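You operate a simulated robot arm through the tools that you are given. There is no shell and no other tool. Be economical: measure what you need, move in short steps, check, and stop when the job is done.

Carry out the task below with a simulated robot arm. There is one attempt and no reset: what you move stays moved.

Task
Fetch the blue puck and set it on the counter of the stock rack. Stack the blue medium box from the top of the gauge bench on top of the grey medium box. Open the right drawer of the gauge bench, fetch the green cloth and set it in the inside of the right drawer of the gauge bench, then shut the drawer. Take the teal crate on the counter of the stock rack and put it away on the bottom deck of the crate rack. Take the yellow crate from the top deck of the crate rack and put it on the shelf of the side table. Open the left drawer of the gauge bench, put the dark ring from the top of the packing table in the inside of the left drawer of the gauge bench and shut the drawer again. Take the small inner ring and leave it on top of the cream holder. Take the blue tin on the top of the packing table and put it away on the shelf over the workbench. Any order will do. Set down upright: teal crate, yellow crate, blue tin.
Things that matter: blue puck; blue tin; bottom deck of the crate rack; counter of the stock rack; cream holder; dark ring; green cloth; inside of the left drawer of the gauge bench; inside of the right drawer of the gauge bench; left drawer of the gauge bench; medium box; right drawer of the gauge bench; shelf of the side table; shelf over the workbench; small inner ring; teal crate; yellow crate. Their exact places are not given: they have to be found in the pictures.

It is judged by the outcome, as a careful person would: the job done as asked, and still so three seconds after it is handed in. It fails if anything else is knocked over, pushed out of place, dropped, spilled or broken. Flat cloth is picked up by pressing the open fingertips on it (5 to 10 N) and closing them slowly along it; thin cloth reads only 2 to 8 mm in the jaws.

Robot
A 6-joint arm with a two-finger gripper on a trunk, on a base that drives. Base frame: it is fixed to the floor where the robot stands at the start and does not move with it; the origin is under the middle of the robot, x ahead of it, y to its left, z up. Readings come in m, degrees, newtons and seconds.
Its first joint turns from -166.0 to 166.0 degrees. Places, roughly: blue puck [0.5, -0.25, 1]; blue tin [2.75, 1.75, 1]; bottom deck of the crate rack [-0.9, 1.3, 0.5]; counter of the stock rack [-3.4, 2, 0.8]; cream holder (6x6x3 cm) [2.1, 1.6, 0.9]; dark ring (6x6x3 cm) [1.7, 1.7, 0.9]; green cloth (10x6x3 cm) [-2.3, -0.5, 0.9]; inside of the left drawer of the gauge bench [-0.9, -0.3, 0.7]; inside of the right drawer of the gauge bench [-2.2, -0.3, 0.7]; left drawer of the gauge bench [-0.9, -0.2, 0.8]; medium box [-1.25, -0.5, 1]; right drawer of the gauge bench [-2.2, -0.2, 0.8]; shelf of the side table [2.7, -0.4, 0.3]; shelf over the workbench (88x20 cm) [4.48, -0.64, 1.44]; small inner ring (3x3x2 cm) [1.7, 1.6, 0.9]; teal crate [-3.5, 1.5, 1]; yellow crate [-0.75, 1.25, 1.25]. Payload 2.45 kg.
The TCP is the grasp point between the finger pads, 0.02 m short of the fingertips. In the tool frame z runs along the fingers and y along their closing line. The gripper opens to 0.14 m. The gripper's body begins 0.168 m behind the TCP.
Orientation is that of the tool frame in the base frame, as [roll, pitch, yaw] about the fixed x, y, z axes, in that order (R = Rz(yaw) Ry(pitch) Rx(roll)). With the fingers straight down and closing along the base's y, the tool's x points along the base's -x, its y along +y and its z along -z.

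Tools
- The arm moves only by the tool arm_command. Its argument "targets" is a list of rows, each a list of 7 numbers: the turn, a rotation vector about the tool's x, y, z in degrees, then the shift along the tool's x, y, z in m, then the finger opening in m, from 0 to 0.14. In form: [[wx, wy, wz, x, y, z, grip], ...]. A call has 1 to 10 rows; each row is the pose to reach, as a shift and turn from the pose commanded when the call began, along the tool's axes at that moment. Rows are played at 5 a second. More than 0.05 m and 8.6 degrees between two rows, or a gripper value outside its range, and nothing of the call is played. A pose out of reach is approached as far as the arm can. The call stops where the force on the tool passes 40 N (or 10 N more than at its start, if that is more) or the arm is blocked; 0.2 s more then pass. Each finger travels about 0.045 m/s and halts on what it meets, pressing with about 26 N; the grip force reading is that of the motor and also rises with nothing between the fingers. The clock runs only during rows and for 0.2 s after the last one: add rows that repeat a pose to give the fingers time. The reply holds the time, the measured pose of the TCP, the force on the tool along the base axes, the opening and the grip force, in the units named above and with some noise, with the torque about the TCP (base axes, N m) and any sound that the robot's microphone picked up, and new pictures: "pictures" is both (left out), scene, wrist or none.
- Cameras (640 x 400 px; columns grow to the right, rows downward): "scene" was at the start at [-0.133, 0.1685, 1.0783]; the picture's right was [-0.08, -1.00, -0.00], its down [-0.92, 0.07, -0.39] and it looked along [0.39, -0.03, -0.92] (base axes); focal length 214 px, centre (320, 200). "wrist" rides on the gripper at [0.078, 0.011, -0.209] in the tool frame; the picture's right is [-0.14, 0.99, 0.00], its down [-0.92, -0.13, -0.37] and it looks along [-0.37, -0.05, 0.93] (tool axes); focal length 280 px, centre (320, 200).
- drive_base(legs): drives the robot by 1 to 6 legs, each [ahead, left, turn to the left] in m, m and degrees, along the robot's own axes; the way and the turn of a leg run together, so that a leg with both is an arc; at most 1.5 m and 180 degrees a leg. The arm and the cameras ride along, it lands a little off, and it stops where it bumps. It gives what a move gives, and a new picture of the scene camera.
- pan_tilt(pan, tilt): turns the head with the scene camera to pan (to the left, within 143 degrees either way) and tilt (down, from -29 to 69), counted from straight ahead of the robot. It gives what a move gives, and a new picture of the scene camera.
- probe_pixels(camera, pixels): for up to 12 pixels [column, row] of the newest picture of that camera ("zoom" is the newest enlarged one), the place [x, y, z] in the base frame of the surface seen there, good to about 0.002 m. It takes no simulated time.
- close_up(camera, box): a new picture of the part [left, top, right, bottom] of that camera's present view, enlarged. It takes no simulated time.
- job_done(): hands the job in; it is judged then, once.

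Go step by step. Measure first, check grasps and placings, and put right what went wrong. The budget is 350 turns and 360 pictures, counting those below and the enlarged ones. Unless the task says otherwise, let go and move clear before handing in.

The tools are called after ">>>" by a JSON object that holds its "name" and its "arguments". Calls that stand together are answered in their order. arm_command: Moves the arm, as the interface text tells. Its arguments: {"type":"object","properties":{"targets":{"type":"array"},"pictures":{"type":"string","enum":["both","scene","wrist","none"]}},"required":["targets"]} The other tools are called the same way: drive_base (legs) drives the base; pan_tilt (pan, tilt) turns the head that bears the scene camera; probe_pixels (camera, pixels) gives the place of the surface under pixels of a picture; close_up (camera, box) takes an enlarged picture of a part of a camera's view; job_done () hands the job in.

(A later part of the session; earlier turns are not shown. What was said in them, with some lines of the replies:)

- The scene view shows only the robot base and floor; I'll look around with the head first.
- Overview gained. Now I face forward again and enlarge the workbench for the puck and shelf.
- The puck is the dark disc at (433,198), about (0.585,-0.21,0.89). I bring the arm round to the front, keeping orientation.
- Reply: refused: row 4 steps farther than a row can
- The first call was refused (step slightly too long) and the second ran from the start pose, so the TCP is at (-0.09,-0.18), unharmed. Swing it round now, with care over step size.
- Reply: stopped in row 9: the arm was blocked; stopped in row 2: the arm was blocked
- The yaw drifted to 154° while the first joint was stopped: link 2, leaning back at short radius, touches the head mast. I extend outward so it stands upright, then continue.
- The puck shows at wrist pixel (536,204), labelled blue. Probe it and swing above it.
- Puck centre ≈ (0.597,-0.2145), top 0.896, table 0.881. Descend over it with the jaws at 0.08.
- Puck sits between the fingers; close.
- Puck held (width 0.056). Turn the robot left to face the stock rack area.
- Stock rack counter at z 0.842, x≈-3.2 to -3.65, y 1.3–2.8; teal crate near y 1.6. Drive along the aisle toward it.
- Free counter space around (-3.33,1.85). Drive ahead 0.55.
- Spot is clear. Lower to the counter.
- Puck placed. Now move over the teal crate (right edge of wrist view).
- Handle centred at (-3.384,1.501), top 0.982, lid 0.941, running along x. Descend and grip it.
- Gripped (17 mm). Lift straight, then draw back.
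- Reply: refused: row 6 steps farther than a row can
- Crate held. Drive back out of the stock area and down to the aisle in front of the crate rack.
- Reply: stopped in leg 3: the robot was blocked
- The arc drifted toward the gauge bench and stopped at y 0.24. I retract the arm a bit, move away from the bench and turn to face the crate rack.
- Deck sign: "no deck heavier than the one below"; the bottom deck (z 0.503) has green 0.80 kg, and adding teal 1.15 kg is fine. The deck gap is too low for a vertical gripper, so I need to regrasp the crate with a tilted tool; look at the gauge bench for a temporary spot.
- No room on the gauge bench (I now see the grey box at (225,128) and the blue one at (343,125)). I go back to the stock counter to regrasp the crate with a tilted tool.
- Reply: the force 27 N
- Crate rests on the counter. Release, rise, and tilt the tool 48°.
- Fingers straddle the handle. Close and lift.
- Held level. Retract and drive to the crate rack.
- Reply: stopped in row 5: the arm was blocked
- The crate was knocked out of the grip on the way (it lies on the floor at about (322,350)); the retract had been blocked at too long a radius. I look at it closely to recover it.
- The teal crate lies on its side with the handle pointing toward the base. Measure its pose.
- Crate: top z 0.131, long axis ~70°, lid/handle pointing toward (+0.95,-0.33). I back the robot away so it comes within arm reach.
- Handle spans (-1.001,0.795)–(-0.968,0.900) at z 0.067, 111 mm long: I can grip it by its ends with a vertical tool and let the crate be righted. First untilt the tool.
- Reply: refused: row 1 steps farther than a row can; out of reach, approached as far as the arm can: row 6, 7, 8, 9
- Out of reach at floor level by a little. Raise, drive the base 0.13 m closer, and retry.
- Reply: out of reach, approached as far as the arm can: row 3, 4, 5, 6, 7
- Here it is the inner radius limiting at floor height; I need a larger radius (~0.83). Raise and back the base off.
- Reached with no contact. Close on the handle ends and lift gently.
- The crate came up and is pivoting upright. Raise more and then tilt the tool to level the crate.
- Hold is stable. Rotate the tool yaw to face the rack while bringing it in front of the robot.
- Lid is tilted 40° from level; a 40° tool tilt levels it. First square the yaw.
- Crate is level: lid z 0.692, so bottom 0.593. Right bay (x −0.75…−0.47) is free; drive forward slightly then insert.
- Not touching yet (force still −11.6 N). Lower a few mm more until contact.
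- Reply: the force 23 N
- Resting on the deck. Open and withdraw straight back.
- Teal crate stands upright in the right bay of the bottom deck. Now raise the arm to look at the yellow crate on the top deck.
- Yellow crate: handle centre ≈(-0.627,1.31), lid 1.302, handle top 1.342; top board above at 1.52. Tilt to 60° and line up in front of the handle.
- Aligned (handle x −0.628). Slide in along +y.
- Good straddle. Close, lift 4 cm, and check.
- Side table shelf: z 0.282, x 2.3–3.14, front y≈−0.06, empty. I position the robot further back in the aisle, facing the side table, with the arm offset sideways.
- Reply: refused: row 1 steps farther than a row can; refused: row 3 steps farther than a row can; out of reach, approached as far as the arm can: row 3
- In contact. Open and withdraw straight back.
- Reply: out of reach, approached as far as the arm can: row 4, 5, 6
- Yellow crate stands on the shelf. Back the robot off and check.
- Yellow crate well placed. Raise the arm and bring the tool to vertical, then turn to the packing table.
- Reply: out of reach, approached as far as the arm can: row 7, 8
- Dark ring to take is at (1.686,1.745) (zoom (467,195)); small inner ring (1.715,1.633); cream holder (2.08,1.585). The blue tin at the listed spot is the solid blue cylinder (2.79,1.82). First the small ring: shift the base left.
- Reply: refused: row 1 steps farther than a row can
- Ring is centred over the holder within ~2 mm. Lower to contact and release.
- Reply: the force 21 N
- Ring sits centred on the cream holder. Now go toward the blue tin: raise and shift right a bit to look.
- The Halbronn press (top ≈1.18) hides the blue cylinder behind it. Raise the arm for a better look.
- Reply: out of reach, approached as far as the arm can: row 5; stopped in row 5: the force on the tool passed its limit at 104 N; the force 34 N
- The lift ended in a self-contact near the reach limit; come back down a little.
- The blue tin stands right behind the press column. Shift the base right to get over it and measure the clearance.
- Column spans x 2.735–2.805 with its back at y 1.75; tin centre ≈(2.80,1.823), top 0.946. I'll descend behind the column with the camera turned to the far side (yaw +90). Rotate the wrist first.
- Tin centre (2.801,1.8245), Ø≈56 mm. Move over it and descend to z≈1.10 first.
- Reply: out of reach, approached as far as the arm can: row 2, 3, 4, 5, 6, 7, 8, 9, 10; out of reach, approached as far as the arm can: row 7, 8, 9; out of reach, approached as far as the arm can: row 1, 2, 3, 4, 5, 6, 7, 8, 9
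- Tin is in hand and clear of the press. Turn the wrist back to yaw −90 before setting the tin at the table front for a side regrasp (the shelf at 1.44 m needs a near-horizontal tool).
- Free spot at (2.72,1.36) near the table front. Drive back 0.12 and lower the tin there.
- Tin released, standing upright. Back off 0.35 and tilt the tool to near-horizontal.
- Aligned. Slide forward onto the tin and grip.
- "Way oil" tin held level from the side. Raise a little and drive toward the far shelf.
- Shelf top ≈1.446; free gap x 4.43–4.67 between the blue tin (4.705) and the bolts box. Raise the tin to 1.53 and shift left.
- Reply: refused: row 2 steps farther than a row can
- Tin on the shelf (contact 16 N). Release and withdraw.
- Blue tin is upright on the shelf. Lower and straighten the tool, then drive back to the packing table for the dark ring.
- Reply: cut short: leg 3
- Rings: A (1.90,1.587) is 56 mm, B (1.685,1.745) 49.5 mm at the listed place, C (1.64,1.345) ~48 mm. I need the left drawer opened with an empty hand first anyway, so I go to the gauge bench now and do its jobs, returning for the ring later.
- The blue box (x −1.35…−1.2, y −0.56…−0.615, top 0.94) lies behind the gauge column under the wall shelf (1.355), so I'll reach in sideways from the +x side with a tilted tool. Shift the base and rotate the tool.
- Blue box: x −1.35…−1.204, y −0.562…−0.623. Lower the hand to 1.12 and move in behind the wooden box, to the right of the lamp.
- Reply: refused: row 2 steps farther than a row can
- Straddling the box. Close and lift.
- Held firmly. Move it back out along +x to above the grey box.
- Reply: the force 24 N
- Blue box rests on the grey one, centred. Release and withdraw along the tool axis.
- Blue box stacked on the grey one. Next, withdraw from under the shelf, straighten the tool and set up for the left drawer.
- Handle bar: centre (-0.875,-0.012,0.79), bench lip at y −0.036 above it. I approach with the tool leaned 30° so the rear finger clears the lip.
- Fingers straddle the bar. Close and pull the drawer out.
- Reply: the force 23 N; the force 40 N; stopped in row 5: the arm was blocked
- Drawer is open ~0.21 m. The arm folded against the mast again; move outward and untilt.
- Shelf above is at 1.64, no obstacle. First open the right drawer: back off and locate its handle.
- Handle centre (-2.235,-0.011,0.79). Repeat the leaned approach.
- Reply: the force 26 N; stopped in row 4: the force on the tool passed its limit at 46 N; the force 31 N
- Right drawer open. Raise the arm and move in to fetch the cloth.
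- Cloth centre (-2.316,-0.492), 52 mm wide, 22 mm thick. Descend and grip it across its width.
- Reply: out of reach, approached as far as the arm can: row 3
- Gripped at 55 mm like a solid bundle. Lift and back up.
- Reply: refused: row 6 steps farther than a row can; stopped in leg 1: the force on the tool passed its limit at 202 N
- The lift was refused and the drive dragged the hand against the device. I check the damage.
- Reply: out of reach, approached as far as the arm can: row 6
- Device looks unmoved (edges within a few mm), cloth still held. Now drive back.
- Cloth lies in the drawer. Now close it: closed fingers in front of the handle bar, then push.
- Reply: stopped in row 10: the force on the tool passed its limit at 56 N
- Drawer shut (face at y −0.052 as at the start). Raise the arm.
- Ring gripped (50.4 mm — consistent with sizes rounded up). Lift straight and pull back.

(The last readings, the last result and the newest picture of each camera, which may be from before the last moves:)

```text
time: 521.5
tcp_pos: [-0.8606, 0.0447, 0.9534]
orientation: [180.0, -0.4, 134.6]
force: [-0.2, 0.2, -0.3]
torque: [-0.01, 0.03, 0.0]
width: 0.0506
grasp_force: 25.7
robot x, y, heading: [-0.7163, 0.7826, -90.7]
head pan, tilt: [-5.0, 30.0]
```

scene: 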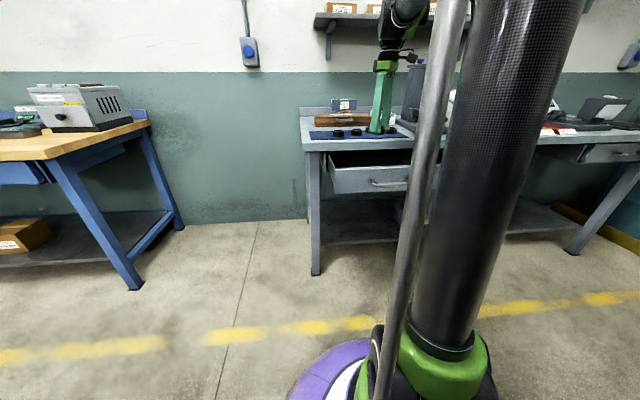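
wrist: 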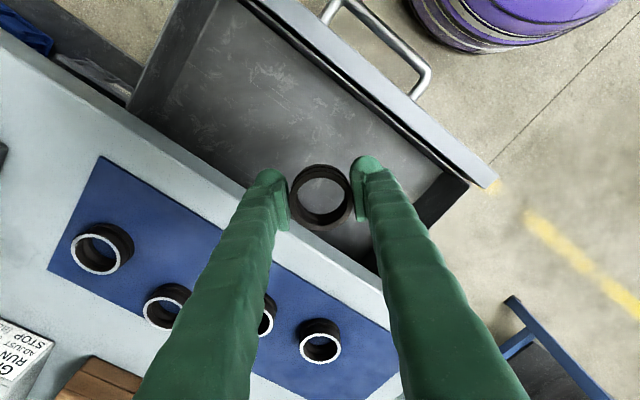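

>>> {"name": "arm_command", "arguments": {"targets": [[0, 0, 0, 0.005, 0.005, 0.045, 0.03], [0, 0, 0, 0.005, 0.005, 0.09, 0.03], [0, 0, 0, 0.005, 0.005, 0.135, 0.03], [0, 0, 0, 0.005, 0.005, 0.17, 0.03], [0, 0, 0, 0.005, 0.005, 0.184, 0.03], [0, 0, 0, 0.005, 0.005, 0.188, 0.03]], "pictures": "wrist"}}

```text
time: 522.9
tcp_pos: [-0.8615, 0.054, 0.7648]
orientation: [179.8, -0.5, 134.5]
force: [0.4, 0.4, -1.2]
torque: [-0.01, 0.0, 0.01]
width: 0.0508
grasp_force: 26.4
robot x, y, heading: [-0.7141, 0.78, -91.1]
head pan, tilt: [-5.0, 30.0]
```

wrist: 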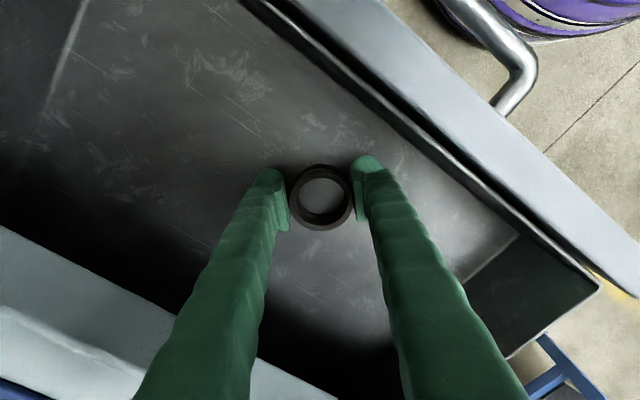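

Lower to contact, release and rise.

>>> {"name": "arm_command", "arguments": {"targets": [[0, 0, 0, 0, 0, 0.0015, 0.03], [0, 0, 0, 0, 0, 0.002, 0.045], [0, 0, 0, 0, 0, 0.002, 0.065], [0, 0, 0, 0, 0, 0.002, 0.07], [0, 0, 0, 0, 0, -0.04, 0.07], [0, 0, 0, 0, 0, -0.085, 0.07], [0, 0, 0, 0, 0, -0.13, 0.07], [0, 0, 0, 0, 0, -0.175, 0.07], [0, 0, 0, 0, 0, -0.215, 0.07]], "pictures": "wrist"}}

```text
time: 524.9
tcp_pos: [-0.8606, 0.0545, 0.9816]
orientation: [179.9, -0.5, 134.6]
force: [0.4, -0.1, 0.6]
torque: [0.0, 0.02, 0.04]
width: 0.0697
grasp_force: 0.1
robot x, y, heading: [-0.7133, 0.7823, -90.5]
head pan, tilt: [-5.0, 30.0]
```

wrist: 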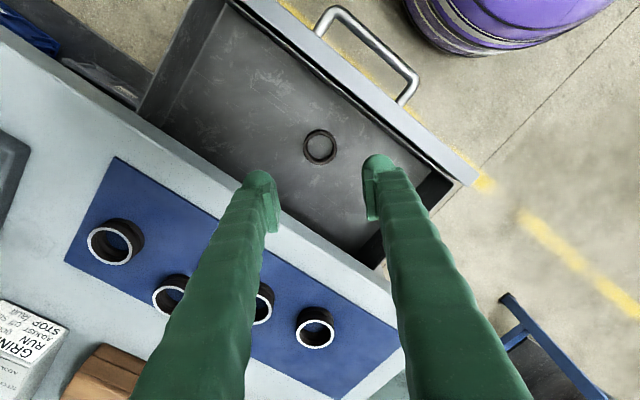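

Ring lies in the drawer. Close the drawer by pushing the handle.

>>> {"name": "arm_command", "arguments": {"targets": [[0, 0, 0, 0.033, 0.028, 0, 0.04], [0, 0, 0, 0.066, 0.056, 0, 0.02], [0, 0, 0, 0.099, 0.084, 0, 0.0], [0, 0, 0, 0.132, 0.112, 0, 0.0], [0, 0, 0, 0.164, 0.14, 0, 0.0], [0, 0, 0, 0.164, 0.14, 0.045, 0.0], [0, 0, 0, 0.164, 0.14, 0.09, 0.0], [0, 0, 0, 0.164, 0.14, 0.135, 0.0], [0, 0, 0, 0.164, 0.14, 0.18, 0.0], [0, 0, 0, 0.164, 0.14, 0.192, 0.0]], "pictures": "wrist"}}

```text
time: 527.1
tcp_pos: [-0.879, 0.2701, 0.7877]
orientation: [179.8, -0.4, 134.6]
force: [0.1, -0.5, 0.2]
torque: [0.0, 0.03, -0.01]
width: 0.0
grasp_force: 25.6
robot x, y, heading: [-0.7138, 0.782, -90.6]
head pan, tilt: [-5.0, 30.0]
```

wrist: 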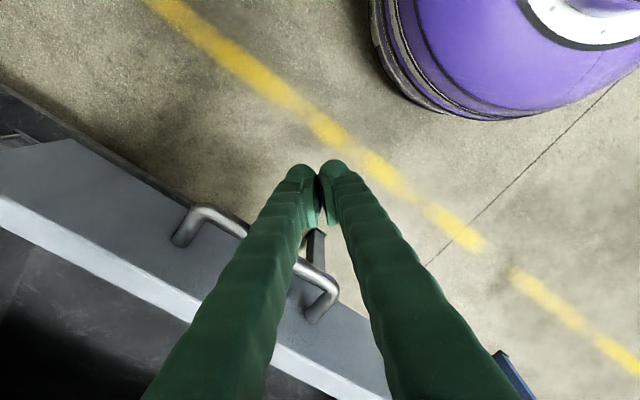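

>>> {"name": "arm_command", "arguments": {"targets": [[0, 0, 0, -0.0214, -0.0211, 0, 0.0], [0, 0, 0, -0.0427, -0.0421, 0, 0.0], [0, 0, 0, -0.0641, -0.0632, 0, 0.0], [0, 0, 0, -0.0854, -0.0842, 0, 0.0], [0, 0, 0, -0.1032, -0.1018, 0, 0.0], [0, 0, 0, -0.121, -0.1193, 0, 0.0], [0, 0, 0, -0.1388, -0.1369, 0, 0.0], [0, 0, 0, -0.153, -0.1509, 0, 0.0], [0, 0, 0, -0.1673, -0.165, 0, 0.0], [0, 0, 0, -0.178, -0.1755, 0, 0.0]], "pictures": "both"}}

>>> {"name": "probe_pixels", "arguments": {"camera": "scene", "pixels": [[340, 175], [330, 175], [345, 180], [410, 175]]}}

```text
time: 529.4
tcp_pos: [-0.8769, 0.0244, 0.7862]
orientation: [179.6, -0.7, 134.5]
force: [-0.2, 9.2, 4.2]
torque: [-0.05, 0.02, -0.06]
width: 0.0
grasp_force: 25.8
robot x, y, heading: [-0.7137, 0.7846, -90.7]
head pan, tilt: [-5.0, 30.0]
stopped in row 10: the force on the tool passed its limit at 42 N (the readings are from after the stop); the commanded pose is now the measured one
```

scene: 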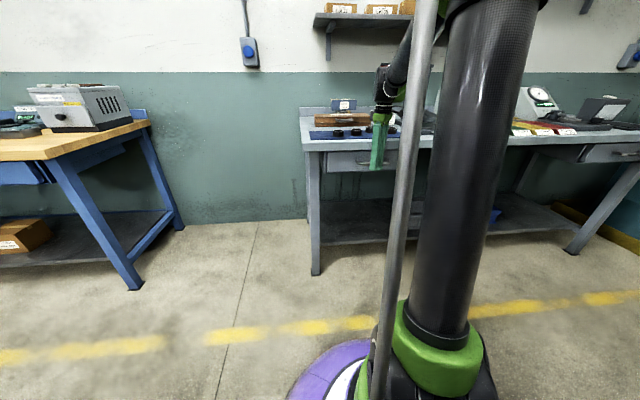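
wrist: 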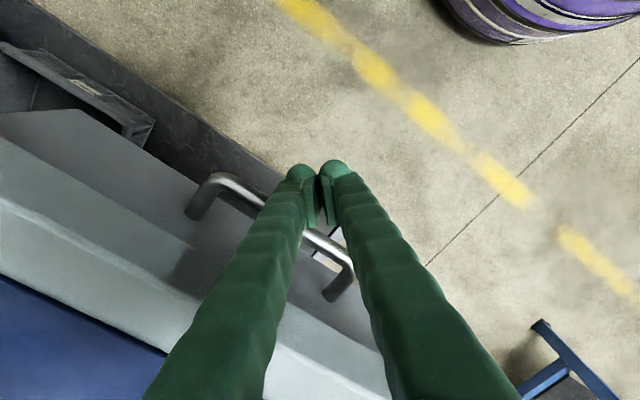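

```text
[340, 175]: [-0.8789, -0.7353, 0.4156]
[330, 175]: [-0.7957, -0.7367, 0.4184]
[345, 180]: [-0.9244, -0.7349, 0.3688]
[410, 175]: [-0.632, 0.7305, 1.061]
```

>>> {"name": "probe_pixels", "arguments": {"camera": "scene", "pixels": [[335, 162], [345, 158], [360, 165], [375, 130]]}}

>>> {"name": "arm_command", "arguments": {"targets": [[0, 0, 0, 0.025, 0.025, 0, 0.0], [0, 0, 0, 0.05, 0.05, -0.02, 0.0], [0, 0, 0, 0.055, 0.055, -0.065, 0.02], [0, 0, 0, 0.055, 0.055, -0.11, 0.04], [0, 0, 0, 0.055, 0.055, -0.155, 0.05], [0, 0, 0, 0.055, 0.055, -0.2, 0.05], [0, 0, 0, 0.055, 0.055, -0.245, 0.05], [0, 0, 0, 0.055, 0.055, -0.29, 0.05], [0, 0, 0, 0.055, 0.055, -0.335, 0.05], [0, 0, 0, 0.055, 0.055, -0.38, 0.05]], "pictures": "scene"}}

```text
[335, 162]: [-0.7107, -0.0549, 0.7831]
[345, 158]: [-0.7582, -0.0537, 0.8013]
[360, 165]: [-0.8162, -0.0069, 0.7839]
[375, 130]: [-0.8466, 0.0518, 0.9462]
```

```text
time: 531.6
tcp_pos: [-0.8742, 0.0957, 1.17]
orientation: [179.6, -0.6, 134.5]
force: [-0.3, 0.2, 0.5]
torque: [-0.02, 0.04, 0.0]
width: 0.0499
grasp_force: 0.0
robot x, y, heading: [-0.713, 0.7882, -90.7]
head pan, tilt: [-5.0, 30.0]
```

scene: 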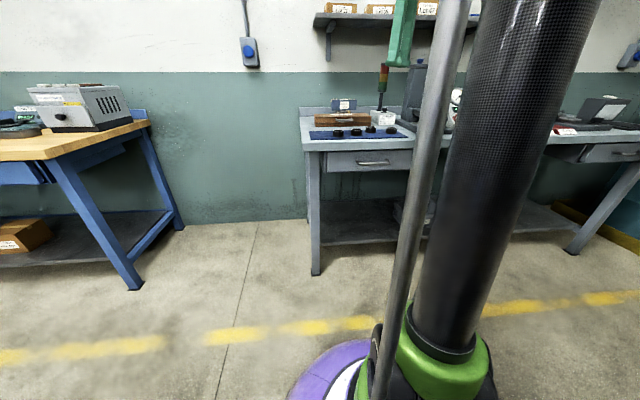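

Left drawer shut (face y −0.054). Final look at the crate rack and the rest of the gauge bench.

>>> {"name": "pan_tilt", "arguments": {"pan": 143, "tilt": 25}}

>>> {"name": "pan_tilt", "arguments": {"pan": -60, "tilt": 15}}

```text
time: 534.0
tcp_pos: [-0.8743, 0.0952, 1.1689]
orientation: [179.6, -0.6, 134.5]
force: [-0.9, -0.3, 0.3]
torque: [-0.01, 0.0, -0.01]
width: 0.05
grasp_force: 0.1
robot x, y, heading: [-0.7123, 0.7809, -91.0]
head pan, tilt: [143.0, 25.0]
```

scene: 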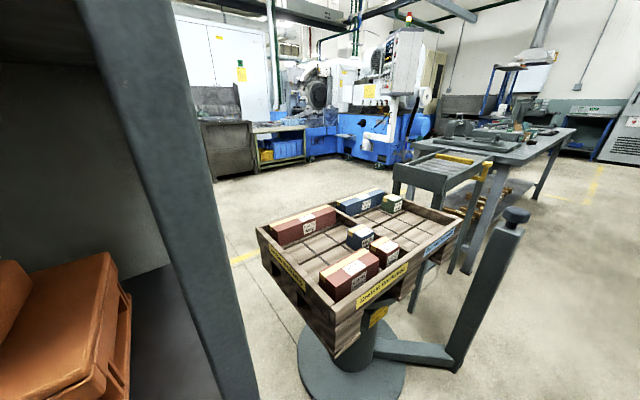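

```text
time: 536.9
tcp_pos: [-0.8751, 0.0968, 1.1694]
orientation: [179.7, -0.5, 134.5]
force: [-0.3, -0.8, 0.5]
torque: [-0.01, -0.02, -0.02]
width: 0.05
grasp_force: 0.0
robot x, y, heading: [-0.7133, 0.7853, -90.7]
head pan, tilt: [-60.0, 15.0]
```

scene: 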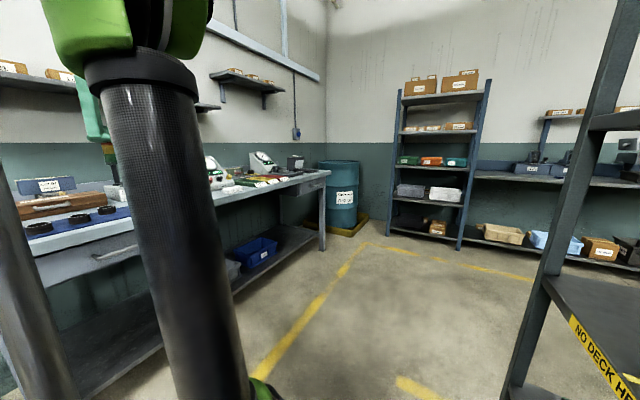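

All eight jobs show as done in the pictures and readings, and the hand is empty and clear, so I hand in.

>>> {"name": "job_done", "arguments": {}}

```text
The job is handed in.
```

I handed the job in with all eight parts done as asked.

**Mishaps**
- **Teal crate:** I dropped it on the floor on the way to the crate rack. I picked it up and set it upright on the bottom deck.
- **Device beside the green cloth:** A base move dragged the hand into it with a force reading of about 200 N. Its edges measured within a few millimetres of before, so it looks unmoved.
- **Gauge bench:** The base bumped it once, early on. Nothing on it looked disturbed.

**My choices**
- **Dark ring:** Three dark rings lay on the packing table. I took the one at the listed place, [1.7, 1.7]; it measures 5 cm across, not the listed 6.
- **Blue tin:** I took the solid blue "way oil" tin behind the press at [2.8, 1.8], not the open blue-banded canister.
- **Blue box:** It lies crosswise and centred on the grey box.

I did not look at the teal crate again at the very end. It was upright when I last saw it on the deck.
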